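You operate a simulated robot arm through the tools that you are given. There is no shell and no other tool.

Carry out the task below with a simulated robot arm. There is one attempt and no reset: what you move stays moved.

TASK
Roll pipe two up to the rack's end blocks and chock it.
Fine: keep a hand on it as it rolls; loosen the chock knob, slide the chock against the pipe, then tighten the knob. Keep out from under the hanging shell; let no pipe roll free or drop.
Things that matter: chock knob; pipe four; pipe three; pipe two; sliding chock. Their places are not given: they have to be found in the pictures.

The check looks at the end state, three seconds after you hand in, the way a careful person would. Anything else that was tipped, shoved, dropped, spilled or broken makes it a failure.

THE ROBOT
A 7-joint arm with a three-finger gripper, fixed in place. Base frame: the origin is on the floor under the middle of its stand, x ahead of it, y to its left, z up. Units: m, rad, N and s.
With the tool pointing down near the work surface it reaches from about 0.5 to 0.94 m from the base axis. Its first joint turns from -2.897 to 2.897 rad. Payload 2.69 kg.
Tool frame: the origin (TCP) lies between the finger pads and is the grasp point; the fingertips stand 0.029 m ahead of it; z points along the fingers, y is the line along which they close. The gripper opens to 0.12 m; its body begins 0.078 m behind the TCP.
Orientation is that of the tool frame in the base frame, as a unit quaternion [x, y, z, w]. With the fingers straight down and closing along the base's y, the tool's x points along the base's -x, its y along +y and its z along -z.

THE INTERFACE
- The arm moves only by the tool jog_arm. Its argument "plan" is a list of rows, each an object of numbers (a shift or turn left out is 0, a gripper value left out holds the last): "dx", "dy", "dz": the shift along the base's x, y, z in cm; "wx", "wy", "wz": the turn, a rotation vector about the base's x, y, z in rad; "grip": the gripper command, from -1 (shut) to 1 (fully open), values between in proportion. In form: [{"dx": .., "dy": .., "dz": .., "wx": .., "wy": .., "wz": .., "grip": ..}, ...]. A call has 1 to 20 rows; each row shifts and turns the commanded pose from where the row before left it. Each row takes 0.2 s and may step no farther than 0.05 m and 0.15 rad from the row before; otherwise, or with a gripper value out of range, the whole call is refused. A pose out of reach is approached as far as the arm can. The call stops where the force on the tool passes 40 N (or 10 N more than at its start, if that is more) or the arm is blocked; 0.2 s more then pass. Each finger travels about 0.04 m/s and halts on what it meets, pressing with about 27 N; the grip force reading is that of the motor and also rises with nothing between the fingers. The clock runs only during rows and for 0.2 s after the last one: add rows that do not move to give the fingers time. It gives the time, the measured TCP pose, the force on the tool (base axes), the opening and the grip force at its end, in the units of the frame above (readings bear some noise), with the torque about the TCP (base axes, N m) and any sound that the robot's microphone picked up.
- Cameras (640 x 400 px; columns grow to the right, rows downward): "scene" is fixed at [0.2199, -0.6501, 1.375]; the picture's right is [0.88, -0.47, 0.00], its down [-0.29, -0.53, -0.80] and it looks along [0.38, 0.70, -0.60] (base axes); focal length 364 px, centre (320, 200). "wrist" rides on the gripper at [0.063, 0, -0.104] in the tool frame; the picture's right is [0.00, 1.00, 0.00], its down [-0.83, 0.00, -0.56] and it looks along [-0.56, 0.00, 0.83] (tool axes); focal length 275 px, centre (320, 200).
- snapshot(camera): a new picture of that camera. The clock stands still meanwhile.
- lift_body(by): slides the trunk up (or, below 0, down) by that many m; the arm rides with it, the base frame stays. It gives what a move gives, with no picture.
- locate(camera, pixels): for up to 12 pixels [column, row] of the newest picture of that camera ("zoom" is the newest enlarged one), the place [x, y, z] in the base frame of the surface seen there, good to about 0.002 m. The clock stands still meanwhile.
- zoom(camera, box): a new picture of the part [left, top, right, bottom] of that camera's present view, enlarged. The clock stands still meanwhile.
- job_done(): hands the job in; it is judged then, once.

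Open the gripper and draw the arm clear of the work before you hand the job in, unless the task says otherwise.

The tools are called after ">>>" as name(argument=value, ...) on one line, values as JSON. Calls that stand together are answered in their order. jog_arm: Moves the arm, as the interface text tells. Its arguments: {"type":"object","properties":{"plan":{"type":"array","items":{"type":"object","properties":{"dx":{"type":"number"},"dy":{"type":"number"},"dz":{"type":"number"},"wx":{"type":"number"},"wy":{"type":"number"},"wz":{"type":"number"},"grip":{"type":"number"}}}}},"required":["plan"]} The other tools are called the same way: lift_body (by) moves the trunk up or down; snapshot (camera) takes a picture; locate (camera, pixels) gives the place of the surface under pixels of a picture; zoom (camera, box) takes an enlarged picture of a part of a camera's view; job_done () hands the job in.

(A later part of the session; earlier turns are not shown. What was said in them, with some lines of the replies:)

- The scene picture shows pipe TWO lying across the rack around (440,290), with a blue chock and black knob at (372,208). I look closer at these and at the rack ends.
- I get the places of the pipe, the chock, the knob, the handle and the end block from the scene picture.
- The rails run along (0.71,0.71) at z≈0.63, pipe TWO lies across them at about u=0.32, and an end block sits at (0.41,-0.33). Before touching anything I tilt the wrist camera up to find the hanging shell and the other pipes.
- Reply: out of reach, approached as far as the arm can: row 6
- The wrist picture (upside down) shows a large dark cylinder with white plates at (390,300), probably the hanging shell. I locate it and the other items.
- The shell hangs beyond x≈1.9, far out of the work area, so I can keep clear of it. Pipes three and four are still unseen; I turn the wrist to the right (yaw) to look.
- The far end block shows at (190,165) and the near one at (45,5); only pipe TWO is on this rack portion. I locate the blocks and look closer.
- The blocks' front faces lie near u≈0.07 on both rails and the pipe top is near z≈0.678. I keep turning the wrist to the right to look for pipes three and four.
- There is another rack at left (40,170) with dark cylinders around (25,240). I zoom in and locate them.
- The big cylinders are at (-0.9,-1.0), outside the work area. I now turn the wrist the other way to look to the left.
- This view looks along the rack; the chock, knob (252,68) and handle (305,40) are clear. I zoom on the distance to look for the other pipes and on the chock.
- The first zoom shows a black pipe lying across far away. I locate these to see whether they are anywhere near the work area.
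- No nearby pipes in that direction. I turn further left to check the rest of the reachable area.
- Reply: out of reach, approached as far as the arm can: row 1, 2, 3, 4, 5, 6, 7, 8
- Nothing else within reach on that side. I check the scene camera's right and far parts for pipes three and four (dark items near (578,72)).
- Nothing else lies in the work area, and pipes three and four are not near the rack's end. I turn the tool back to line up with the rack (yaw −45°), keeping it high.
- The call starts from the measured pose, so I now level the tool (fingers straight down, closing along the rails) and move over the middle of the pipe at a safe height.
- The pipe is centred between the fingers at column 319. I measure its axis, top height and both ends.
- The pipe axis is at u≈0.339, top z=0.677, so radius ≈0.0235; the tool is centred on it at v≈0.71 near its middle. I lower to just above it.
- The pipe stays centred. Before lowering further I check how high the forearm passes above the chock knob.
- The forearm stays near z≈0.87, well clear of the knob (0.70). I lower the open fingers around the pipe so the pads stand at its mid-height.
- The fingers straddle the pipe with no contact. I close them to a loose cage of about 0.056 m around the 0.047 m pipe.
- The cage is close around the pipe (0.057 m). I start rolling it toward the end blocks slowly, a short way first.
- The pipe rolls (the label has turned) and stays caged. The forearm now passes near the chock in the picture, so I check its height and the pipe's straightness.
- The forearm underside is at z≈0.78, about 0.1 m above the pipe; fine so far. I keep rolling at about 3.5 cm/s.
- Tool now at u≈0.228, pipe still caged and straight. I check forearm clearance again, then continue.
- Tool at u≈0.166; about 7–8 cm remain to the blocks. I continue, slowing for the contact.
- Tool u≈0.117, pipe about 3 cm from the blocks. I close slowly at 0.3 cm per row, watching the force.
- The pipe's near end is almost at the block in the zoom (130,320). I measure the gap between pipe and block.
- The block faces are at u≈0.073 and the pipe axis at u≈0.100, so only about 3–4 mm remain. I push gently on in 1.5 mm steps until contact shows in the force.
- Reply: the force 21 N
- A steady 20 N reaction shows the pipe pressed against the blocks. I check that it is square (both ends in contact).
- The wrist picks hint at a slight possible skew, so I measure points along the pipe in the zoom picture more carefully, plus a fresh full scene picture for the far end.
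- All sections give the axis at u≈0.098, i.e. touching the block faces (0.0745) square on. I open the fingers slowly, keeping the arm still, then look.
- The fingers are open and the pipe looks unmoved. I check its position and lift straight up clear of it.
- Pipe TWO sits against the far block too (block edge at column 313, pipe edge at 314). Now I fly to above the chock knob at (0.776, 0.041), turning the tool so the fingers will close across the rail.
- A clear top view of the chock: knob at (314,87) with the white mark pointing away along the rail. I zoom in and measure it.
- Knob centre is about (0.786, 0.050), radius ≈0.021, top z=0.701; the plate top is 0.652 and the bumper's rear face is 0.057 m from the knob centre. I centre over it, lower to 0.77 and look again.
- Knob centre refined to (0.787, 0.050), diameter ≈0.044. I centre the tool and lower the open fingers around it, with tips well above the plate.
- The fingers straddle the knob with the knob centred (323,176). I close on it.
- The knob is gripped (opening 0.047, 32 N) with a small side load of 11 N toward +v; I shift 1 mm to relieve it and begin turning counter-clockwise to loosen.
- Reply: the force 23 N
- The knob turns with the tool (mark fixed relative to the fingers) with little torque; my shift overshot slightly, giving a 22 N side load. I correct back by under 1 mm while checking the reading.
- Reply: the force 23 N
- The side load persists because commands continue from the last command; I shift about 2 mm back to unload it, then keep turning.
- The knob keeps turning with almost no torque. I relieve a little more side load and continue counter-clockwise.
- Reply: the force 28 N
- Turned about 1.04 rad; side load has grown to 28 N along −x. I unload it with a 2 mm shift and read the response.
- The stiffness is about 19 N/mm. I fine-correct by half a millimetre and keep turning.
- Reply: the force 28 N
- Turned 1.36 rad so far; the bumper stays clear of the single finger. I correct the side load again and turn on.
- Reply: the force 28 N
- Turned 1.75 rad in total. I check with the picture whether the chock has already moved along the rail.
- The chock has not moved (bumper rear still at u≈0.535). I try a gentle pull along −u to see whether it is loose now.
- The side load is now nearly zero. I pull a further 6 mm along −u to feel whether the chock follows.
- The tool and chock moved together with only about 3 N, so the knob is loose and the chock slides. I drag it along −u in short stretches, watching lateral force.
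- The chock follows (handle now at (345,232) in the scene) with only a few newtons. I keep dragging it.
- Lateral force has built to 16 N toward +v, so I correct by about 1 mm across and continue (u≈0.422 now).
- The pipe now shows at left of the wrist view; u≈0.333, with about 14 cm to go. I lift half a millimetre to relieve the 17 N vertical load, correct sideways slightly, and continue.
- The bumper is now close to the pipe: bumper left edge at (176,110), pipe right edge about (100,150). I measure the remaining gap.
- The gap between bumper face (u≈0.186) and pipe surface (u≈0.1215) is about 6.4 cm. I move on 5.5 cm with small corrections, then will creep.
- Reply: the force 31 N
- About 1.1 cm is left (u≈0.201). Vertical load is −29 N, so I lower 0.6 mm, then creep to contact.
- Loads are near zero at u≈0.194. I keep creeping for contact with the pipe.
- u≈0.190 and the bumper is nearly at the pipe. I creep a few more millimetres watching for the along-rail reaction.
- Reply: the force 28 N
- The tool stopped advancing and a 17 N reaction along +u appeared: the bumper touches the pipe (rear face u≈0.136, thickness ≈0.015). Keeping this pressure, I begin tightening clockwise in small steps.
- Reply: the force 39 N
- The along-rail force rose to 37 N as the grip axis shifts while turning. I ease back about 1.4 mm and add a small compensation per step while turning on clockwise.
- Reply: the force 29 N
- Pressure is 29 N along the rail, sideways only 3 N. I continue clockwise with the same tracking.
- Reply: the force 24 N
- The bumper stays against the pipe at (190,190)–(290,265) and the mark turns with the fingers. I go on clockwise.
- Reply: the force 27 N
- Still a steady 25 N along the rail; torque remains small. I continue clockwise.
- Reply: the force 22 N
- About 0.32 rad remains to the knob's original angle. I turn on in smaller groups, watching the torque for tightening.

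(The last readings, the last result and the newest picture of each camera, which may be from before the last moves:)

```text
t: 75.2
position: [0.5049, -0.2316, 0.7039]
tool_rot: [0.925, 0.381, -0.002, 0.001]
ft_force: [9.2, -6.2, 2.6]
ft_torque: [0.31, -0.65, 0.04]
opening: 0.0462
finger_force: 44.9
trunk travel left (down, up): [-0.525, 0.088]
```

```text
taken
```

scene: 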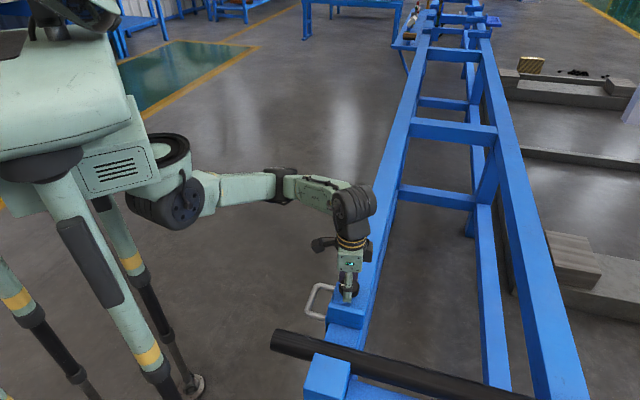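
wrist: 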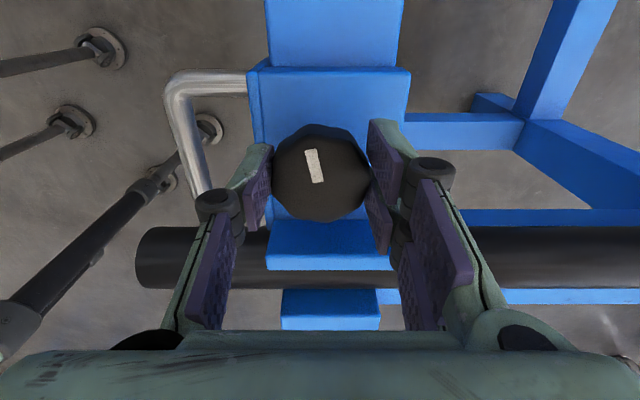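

The knob is back at its starting angle (mark pointing along the rail, away from the pipe) and the along-rail reaction fell to 2 N. I measure whether the bumper is still on the pipe.

>>> zoom(camera="wrist", box=[230, 180, 420, 300])

>>> locate(camera="wrist", pixels=[[325, 225], [325, 240], [325, 250], [325, 255], [325, 262], [325, 272], [325, 280], [200, 240], [200, 260], [325, 285], [325, 292], [385, 245]])

>>> zoom(camera="scene", box=[240, 260, 440, 385])

```text
3.33 times, centred on (325, 240) of wrist
```

zoom: 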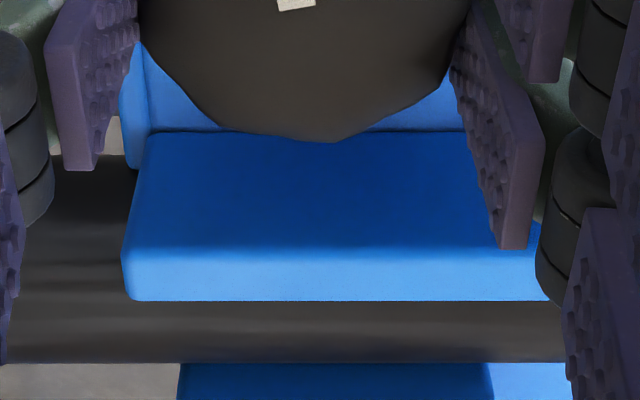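

```text
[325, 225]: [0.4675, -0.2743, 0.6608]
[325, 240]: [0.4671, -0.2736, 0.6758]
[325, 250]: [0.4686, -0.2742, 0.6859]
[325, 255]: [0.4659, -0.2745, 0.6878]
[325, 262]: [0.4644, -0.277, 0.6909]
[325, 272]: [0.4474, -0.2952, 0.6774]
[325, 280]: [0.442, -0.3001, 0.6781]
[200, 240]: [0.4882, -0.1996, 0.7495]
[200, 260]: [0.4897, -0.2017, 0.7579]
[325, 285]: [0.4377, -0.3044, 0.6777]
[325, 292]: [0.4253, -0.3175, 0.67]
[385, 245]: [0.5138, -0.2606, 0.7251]
```

```text
3.20 times, centred on (340, 322) of scene
```

zoom: 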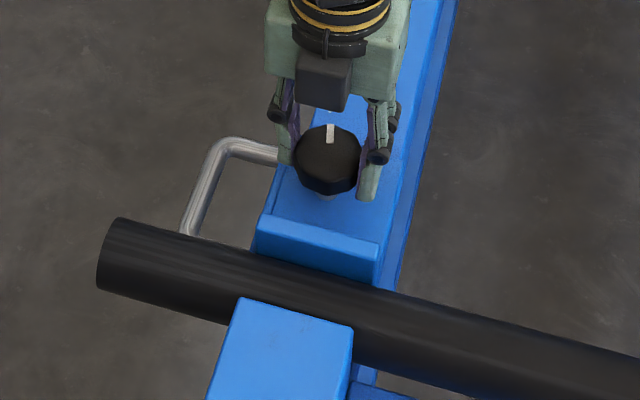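

The bumper's rear face is still at u≈0.1367, i.e. still on the pipe. I press about 1 mm more toward the pipe and turn a bit further clockwise to feel for a firm stop.

>>> jog_arm(plan=[{"dx": -0.04, "dy": -0.14}, {"wz": -0.06, "dx": 0.015, "dy": -0.005}, {"wz": -0.06, "dx": 0.015, "dy": -0.005}, {}])

```text
t: 76.2
position: [0.5053, -0.2321, 0.7049]
tool_rot: [0.946, 0.325, 0.001, -0.002]
ft_force: [1.1, 20.5, 2.7]
ft_torque: [0.53, 0.76, -0.03]
opening: 0.0461
finger_force: 45.3
trunk travel left (down, up): [-0.525, 0.088]
```

No torque yet, so I look whether the knob followed the fingers beyond its starting angle.

>>> zoom(camera="wrist", box=[230, 100, 420, 220])

>>> zoom(camera="scene", box=[300, 270, 380, 320])

```text
3.33 times, centred on (325, 160) of wrist
```

zoom: 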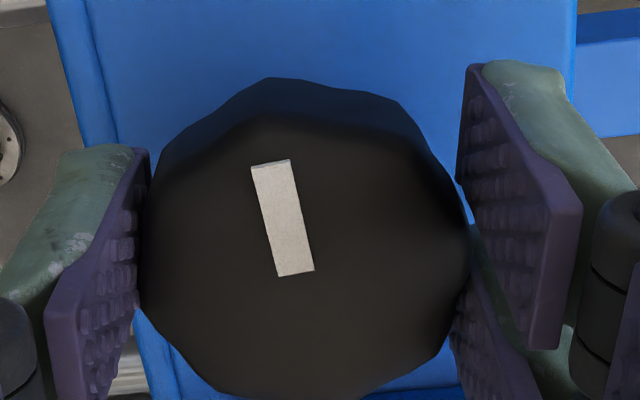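

```text
8.00 times, centred on (340, 295) of scene
```

zoom: 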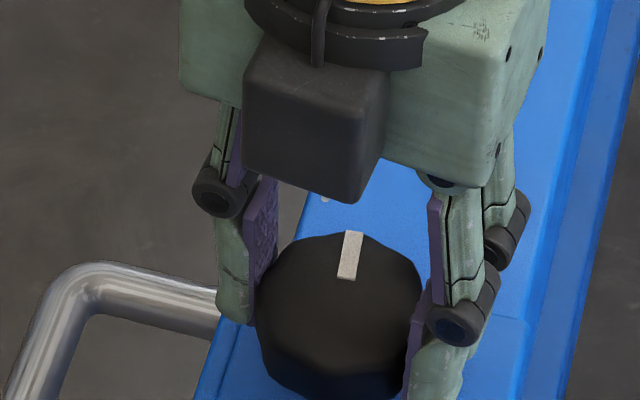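

I compare the mark's direction in the base frame with its original direction by locating both ends of the mark.

>>> zoom(camera="wrist", box=[280, 130, 360, 200])

>>> locate(camera="zoom", pixels=[[210, 150], [225, 210], [240, 270], [255, 330], [320, 100], [120, 300], [500, 300], [320, 390]])

```text
5.71 times, centred on (320, 165) of wrist
```

zoom: 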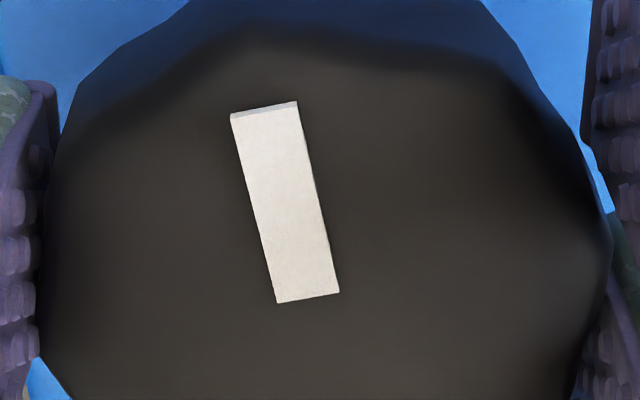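

```text
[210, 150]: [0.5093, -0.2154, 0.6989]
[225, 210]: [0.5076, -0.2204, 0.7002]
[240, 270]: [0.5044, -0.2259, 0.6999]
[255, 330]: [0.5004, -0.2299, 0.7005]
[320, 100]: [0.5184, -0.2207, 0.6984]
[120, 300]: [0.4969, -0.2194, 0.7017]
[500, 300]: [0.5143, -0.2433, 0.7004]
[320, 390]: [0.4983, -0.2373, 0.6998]
```

I locate the two ends of the mark precisely.

>>> locate(camera="zoom", pixels=[[266, 120], [272, 150], [285, 200], [298, 250], [306, 288], [250, 120], [284, 118], [290, 290], [322, 285]])

```text
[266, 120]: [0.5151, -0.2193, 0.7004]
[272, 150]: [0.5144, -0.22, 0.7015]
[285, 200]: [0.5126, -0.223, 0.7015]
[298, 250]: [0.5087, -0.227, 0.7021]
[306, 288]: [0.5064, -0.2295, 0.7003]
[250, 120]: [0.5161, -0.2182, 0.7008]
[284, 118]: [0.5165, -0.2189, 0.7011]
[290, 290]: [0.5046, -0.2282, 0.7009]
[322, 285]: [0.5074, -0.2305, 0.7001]
```

The mark direction measures ≈48°, the same as at the start within error, while the tool has turned 0.12 rad past its starting yaw; the knob may be at its stop. I turn another 0.15 rad and compare the mark's tilt in the same zoom.

>>> jog_arm(plan=[{"dx": -0.04, "dy": 0.04}, {"wz": -0.05, "dx": 0.01, "dy": -0.01}, {"wz": -0.05, "dx": 0.01, "dy": -0.01}, {"wz": -0.05, "dx": 0.01, "dy": -0.01}])

>>> zoom(camera="wrist", box=[280, 130, 360, 200])

>>> locate(camera="zoom", pixels=[[266, 120], [272, 150], [285, 200], [298, 250], [306, 288]])

```text
t: 77.2
position: [0.5037, -0.2318, 0.7051]
tool_rot: [0.968, 0.253, 0.001, -0.001]
ft_force: [-10.4, 15.1, 3.4]
ft_torque: [0.83, -0.11, 1.06]
opening: 0.0467
finger_force: 45.3
trunk travel left (down, up): [-0.525, 0.088]
```

```text
5.71 times, centred on (320, 165) of wrist
```

zoom: 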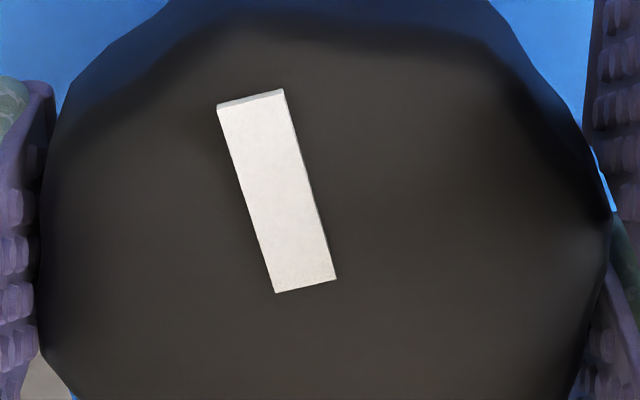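

```text
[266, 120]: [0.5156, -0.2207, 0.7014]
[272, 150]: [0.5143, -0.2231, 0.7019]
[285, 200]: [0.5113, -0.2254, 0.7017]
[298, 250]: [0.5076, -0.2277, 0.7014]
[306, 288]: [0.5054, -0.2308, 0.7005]
```

A reaction torque of +1.06 N·m has appeared and the mark now stands about 6° past its original angle: the knob is tightening. I turn slightly further to make it firm.

>>> jog_arm(plan=[{"dx": -0.04, "dy": 0.05}, {"wz": -0.05}, {"wz": -0.05}, {}])

>>> zoom(camera="wrist", box=[280, 130, 360, 200])

```text
t: 78.2
position: [0.5045, -0.2327, 0.7047]
tool_rot: [0.979, 0.204, 0.0, 0.0]
ft_force: [-14.6, 13.9, -7.0]
ft_torque: [0.2, 0.69, 0.84]
opening: 0.0472
finger_force: 44.8
trunk travel left (down, up): [-0.525, 0.088]
```

```text
5.71 times, centred on (320, 165) of wrist
```

zoom: 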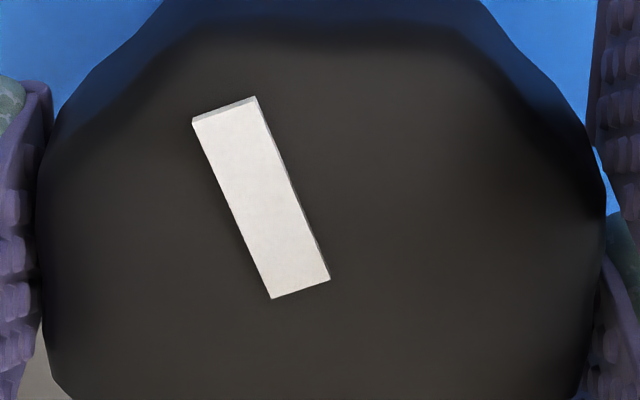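

The knob's mark stays at 43° while the fingers begin to slip at ≈1 N·m: it is firmly tight. I relieve the side load and gently test with a 1.5 mm pull away from the pipe that the chock is locked.

>>> jog_arm(plan=[{"dx": -0.07, "dy": 0.07}, {}, {"dx": 0.05, "dy": 0.05}, {"dx": 0.05, "dy": 0.05}, {}])

>>> snapshot(camera="wrist")

```text
t: 79.4
position: [0.5045, -0.2319, 0.705]
tool_rot: [0.979, 0.205, 0.0, 0.0]
ft_force: [-8.8, -6.8, -7.1]
ft_torque: [-0.47, 0.09, 0.47]
opening: 0.0474
finger_force: 44.7
trunk travel left (down, up): [-0.525, 0.088]
```

```text
taken
```

wrist: 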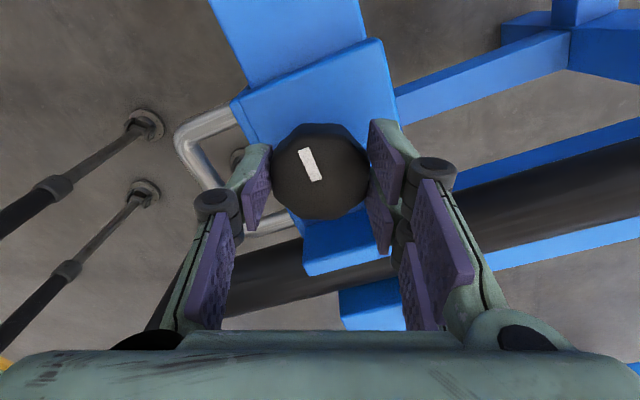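

The chock resists 11 N without moving (it slid at 3 N when loose), so it is locked. I take the pull off, check the bumper's place, and then open the fingers.

>>> locate(camera="wrist", pixels=[[340, 230], [345, 245], [350, 258], [325, 250], [360, 240], [350, 268], [380, 270], [290, 285]])

>>> jog_arm(plan=[{"dx": -0.07, "dy": -0.05}, {"grip": -0.2}, {"grip": 0.0}, {"grip": 0.2}, {"grip": 0.5}, {"grip": 1.0}, {"grip": 1.0}, {"grip": 1.0}, {"grip": 1.0}])

>>> snapshot(camera="wrist")

```text
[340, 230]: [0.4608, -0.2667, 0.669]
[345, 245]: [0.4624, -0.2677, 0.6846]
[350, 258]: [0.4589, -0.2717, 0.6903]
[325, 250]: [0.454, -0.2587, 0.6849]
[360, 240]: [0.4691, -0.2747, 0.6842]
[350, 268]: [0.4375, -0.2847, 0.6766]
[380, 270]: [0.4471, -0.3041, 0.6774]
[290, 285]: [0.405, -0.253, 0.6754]
```

```text
t: 81.4
position: [0.5045, -0.2309, 0.7058]
tool_rot: [0.979, 0.204, 0.0, 0.001]
ft_force: [0.2, 0.6, -0.5]
ft_torque: [0.01, -0.01, -0.01]
opening: 0.1198
finger_force: 0.1
trunk travel left (down, up): [-0.525, 0.088]
```

```text
taken
```

wrist: 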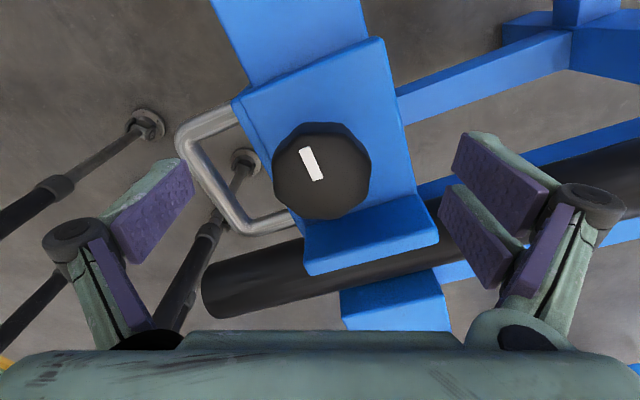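

The fingers are open and loads are zero. I lift straight up clear of the knob and inspect the chock-to-pipe contact.

>>> jog_arm(plan=[{"dz": 2}, {"dz": 3}, {"dz": 4}, {"dz": 4}])

>>> snapshot(camera="wrist")

>>> zoom(camera="scene", box=[260, 290, 420, 390])

```text
t: 82.4
position: [0.5024, -0.2312, 0.8378]
tool_rot: [0.979, 0.205, -0.001, 0.0]
ft_force: [0.6, 0.3, 0.6]
ft_torque: [-0.03, -0.04, -0.01]
opening: 0.12
finger_force: 0.1
trunk travel left (down, up): [-0.525, 0.088]
```

```text
taken
```

wrist: 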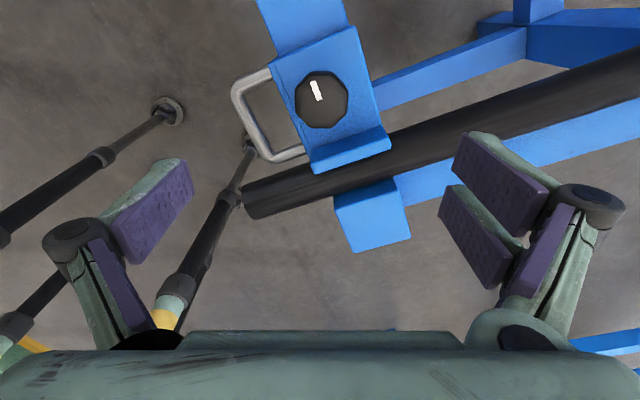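

```text
4.00 times, centred on (340, 340) of scene
```

zoom: 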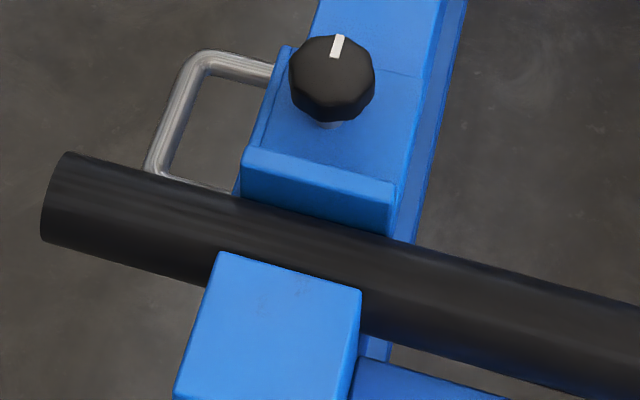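

The view looks right: mark along the rail, bumper at the pipe, pipe at the block. I measure the bumper's front face and the pipe to confirm contact.

>>> locate(camera="zoom", pixels=[[260, 180], [290, 190], [320, 200], [350, 208], [375, 215], [300, 178], [340, 192], [280, 197], [110, 170], [110, 180], [500, 270], [500, 285]])

>>> zoom(camera="wrist", box=[280, 100, 420, 190])

```text
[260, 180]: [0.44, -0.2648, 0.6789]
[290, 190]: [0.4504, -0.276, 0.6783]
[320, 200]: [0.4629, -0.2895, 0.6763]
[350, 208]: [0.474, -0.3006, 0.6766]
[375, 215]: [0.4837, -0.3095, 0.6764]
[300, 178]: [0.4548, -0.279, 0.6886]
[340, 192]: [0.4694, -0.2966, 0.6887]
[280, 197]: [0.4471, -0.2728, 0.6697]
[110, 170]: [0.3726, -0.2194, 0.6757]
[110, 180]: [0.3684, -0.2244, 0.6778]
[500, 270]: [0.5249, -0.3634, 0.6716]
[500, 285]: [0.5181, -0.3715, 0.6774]
```

```text
4.44 times, centred on (350, 145) of wrist
```

zoom: 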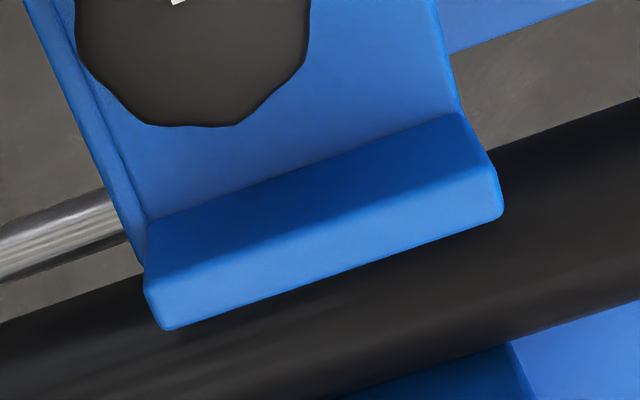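

The front face reads u≈0.123 against the pipe's edge at ≈0.122, i.e. contact within measuring error, but I want a direct look into the interface. I swing the wrist camera to look straight down along the bumper/pipe line.

>>> jog_arm(plan=[{"wz": 0.15, "dx": -0.14, "dy": -0.62}, {"wz": 0.15, "dx": -0.14, "dy": -0.62}, {"wz": 0.15, "dx": -0.14, "dy": -0.62}, {"wz": 0.15, "dx": -0.14, "dy": -0.62}, {"wz": 0.15, "dx": -0.14, "dy": -0.62}, {"wz": 0.15, "dx": -0.14, "dy": -0.62}, {"wz": 0.15, "dx": -0.14, "dy": -0.62}, {"wz": 0.15, "dx": -0.14, "dy": -0.62}, {"wz": 0.15, "dx": -0.14, "dy": -0.62}, {"wz": 0.15, "dx": -0.14, "dy": -0.62}, {"wz": 0.15, "dx": -0.14, "dy": -0.62}, {"wz": 0.15, "dx": -0.14, "dy": -0.62}, {"wz": 0.145, "dx": -0.1, "dy": -0.59}])

>>> snapshot(camera="wrist")

```text
t: 85.2
position: [0.4865, -0.3113, 0.8336]
tool_rot: [0.381, 0.924, -0.001, 0.0]
ft_force: [-0.2, -0.1, 0.6]
ft_torque: [0.01, 0.01, 0.03]
opening: 0.1199
finger_force: 0.0
trunk travel left (down, up): [-0.525, 0.088]
```

```text
taken
```

wrist: 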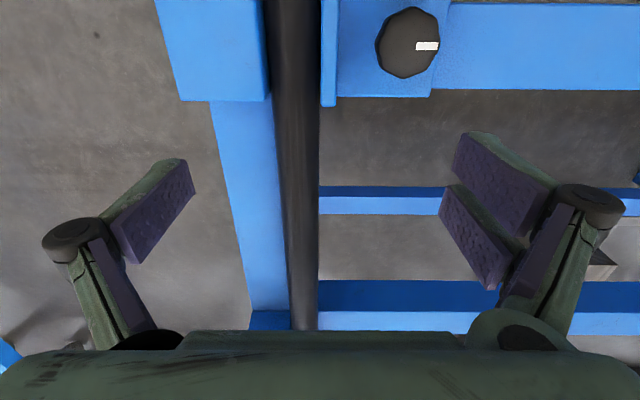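

>>> zoom(camera="wrist", box=[230, 0, 410, 112])

>>> zoom(camera="wrist", box=[295, 40, 345, 112])

```text
3.56 times, centred on (320, 56) of wrist
```

zoom: 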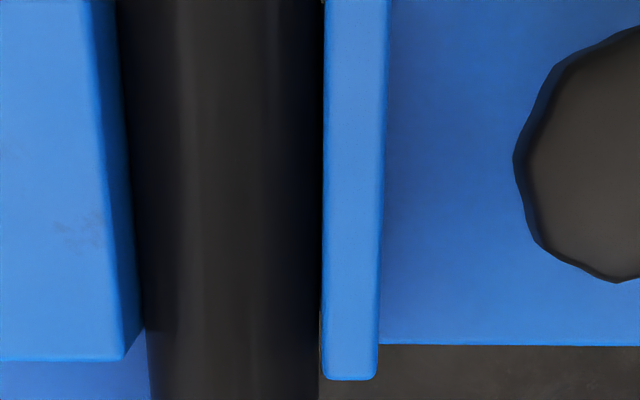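

```text
5.56 times, centred on (320, 76) of wrist
```

zoom: 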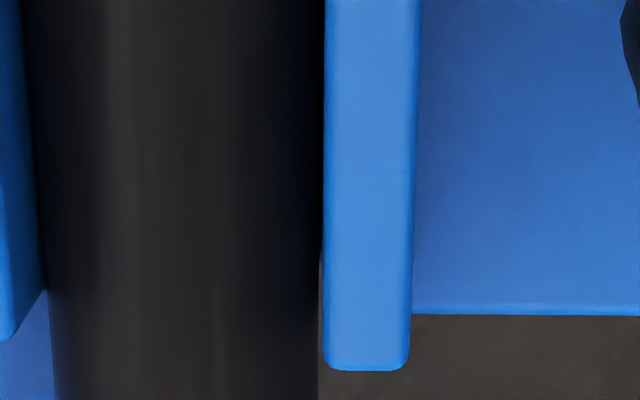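

Looking into the interface, the pipe edge (zoom column 318) and bumper edge (322) are under a millimetre apart, so the chock is against the pipe. I now check the far end block contact with the same kind of view.

>>> jog_arm(plan=[{"dx": 2.39, "dy": -3.39}, {"dx": 2.39, "dy": -3.39}, {"dx": 2.39, "dy": -3.39}, {"dx": 2.39, "dy": -3.39}, {"dx": 2.39, "dy": -3.39}, {"dx": 2.39, "dy": -3.39}, {"dx": 2.39, "dy": -3.39}])

>>> snapshot(camera="wrist")

>>> zoom(camera="wrist", box=[260, 130, 400, 230])

```text
t: 86.8
position: [0.6541, -0.5511, 0.8327]
tool_rot: [0.383, 0.924, -0.001, -0.001]
ft_force: [0.3, -0.5, 0.4]
ft_torque: [-0.01, 0.0, -0.02]
opening: 0.1203
finger_force: 0.0
trunk travel left (down, up): [-0.525, 0.088]
```

```text
taken
```

wrist: 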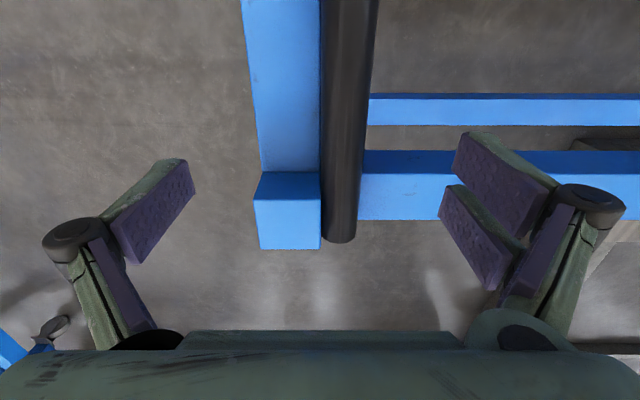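

```text
4.00 times, centred on (330, 180) of wrist
```

zoom: 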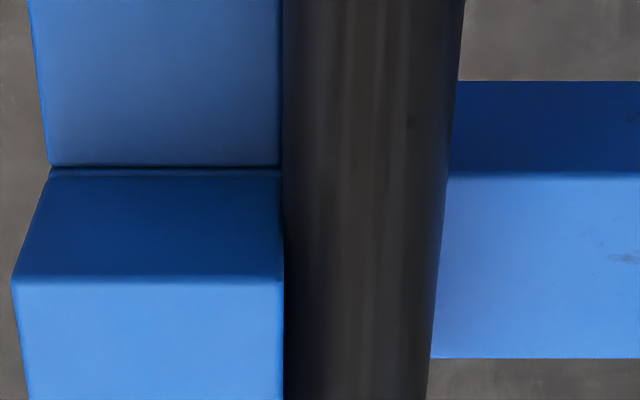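

The far block and pipe touch with no gap. I raise the arm and draw it back toward the start pose, clear of the rack work.

>>> jog_arm(plan=[{"dz": 4}, {"dz": 4}, {"dz": 4}, {"dz": 3}, {"dx": -0.68, "dy": 4.2, "wz": 0.06}, {"dx": -0.68, "dy": 4.2, "wz": 0.06}, {"dx": -0.68, "dy": 4.2, "wz": 0.06}, {"dx": -0.68, "dy": 4.2, "wz": 0.06}, {"dx": -0.68, "dy": 4.2, "wz": 0.06}, {"dx": -0.68, "dy": 4.2, "wz": 0.06}, {"dx": -0.68, "dy": 4.2, "wz": 0.06}, {"dx": -0.68, "dy": 4.2, "wz": 0.06}, {"dx": -0.68, "dy": 4.2, "wz": 0.06}, {"dx": -0.68, "dy": 4.2, "wz": 0.06}, {"dx": -0.68, "dy": 4.2, "wz": 0.06}, {"dx": -0.68, "dy": 4.2, "wz": 0.06}, {}])

>>> snapshot(camera="scene")

>>> zoom(camera="scene", box=[260, 290, 420, 390])

>>> locate(camera="zoom", pixels=[[260, 180], [290, 190], [320, 200], [350, 208], [110, 170], [110, 180], [500, 270], [500, 285], [600, 300], [620, 320]])

```text
t: 90.4
position: [0.7854, -0.2106, 1.0389]
tool_rot: [0.031, 1.0, -0.001, -0.001]
ft_force: [-0.2, -0.3, -0.5]
ft_torque: [-0.06, 0.08, -0.02]
opening: 0.1201
finger_force: 0.1
out of reach, approached as far as the arm can: row 3, 4, 5, 6, 7, 8, 9, 10, 11, 12, 13, 14, 15
trunk travel left (down, up): [-0.525, 0.088]
```

```text
taken
```

scene: 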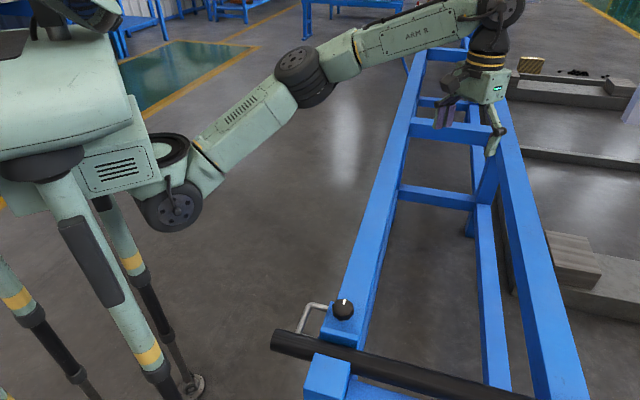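

```text
4.00 times, centred on (340, 340) of scene
```

zoom: 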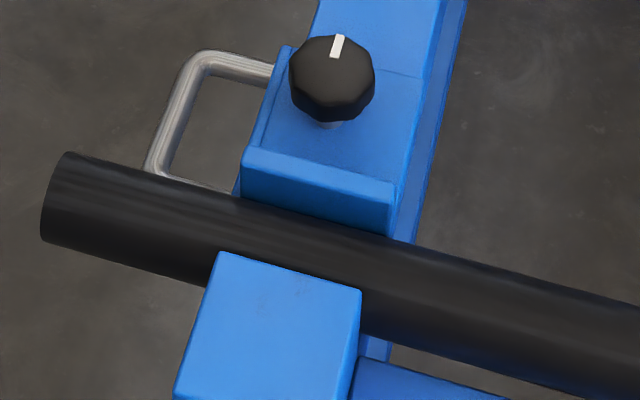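

```text
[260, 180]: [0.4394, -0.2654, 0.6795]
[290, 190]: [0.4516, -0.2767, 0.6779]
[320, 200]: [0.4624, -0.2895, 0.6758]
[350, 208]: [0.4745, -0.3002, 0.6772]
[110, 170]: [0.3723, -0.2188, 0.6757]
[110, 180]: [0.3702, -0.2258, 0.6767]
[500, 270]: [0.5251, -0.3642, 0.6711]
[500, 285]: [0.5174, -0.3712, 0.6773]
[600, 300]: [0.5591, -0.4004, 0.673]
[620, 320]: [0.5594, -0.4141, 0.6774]
```

The chock, knob and pipe are unchanged. The arm stopped at (0.785,−0.21,1.04) at its reach limit, so I draw it back toward the body near the start pose.

>>> jog_arm(plan=[{"dx": -3, "dy": 2.4, "dz": -0.7}, {"dx": -3, "dy": 2.4, "dz": -0.7}, {"dx": -3, "dy": 2.4, "dz": -0.7}, {"dx": -3, "dy": 2.4, "dz": -0.7}, {"dx": -3, "dy": 2.4, "dz": -0.7}, {"dx": -3, "dy": 2.4, "dz": -0.7}, {"dx": -3, "dy": 2.4, "dz": -0.7}, {}])

>>> snapshot(camera="scene")

>>> snapshot(camera="wrist")

```text
t: 92.2
position: [0.575, -0.0444, 0.9889]
tool_rot: [0.032, 0.999, -0.001, 0.0]
ft_force: [0.0, -1.0, -0.5]
ft_torque: [-0.02, -0.02, 0.0]
opening: 0.1199
finger_force: 0.0
trunk travel left (down, up): [-0.525, 0.088]
```

```text
taken
```

scene: 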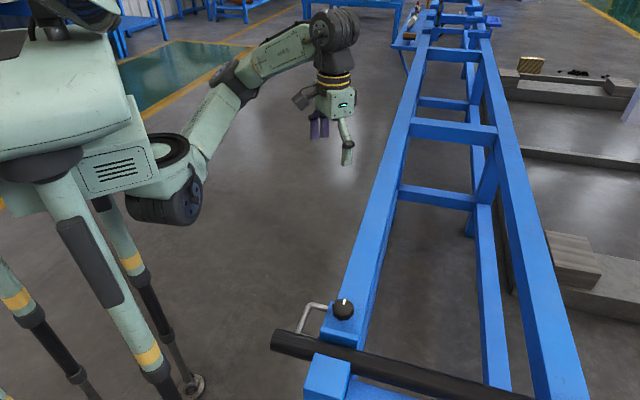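

```text
taken
```

wrist: 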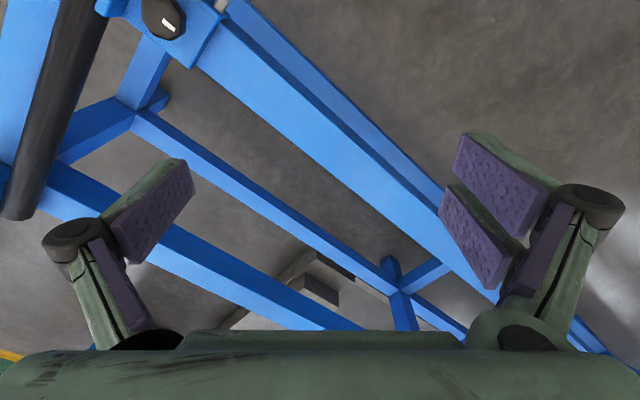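

The arm is back at its start place with the gripper open. Pipe TWO rests against both end blocks, the chock is against it at (340,330) and the knob is tight at (343,308). Nothing else has moved, so I hand the job in.

>>> job_done()

```text
The job is handed in.
```

Pipe two now rests against both of the rack's end blocks, the chock is slid up against it, and the knob is tight. The job is handed in.

- **Rolling:** I kept the fingers loosely around the pipe all the way to the blocks. They then pressed it against the blocks with about 20 N. A close view afterwards showed no gap at the far block, and the measured positions put the pipe at the near block too.
- **Chock:** the bumper was pushed to contact with the pipe before tightening. In the final view I estimated a gap of under 1 mm, which is within my measuring error.
- **Knob:** it turned about 100° to loosen. I tightened it to a firm stop about 6° past its starting angle. A gentle 11 N pull away from the pipe, against about 3 N to slide it when loose, did not noticeably move the chock.
- **Shell:** the hanging shell starts about 1.9 m out from the base, so the arm never came near it.
- **Pipes three and four:** I looked around but did not find either of them. Nothing else lay in the work area, and I saw no sign that anything else was disturbed.

The gripper is open and the arm is back near its starting pose.
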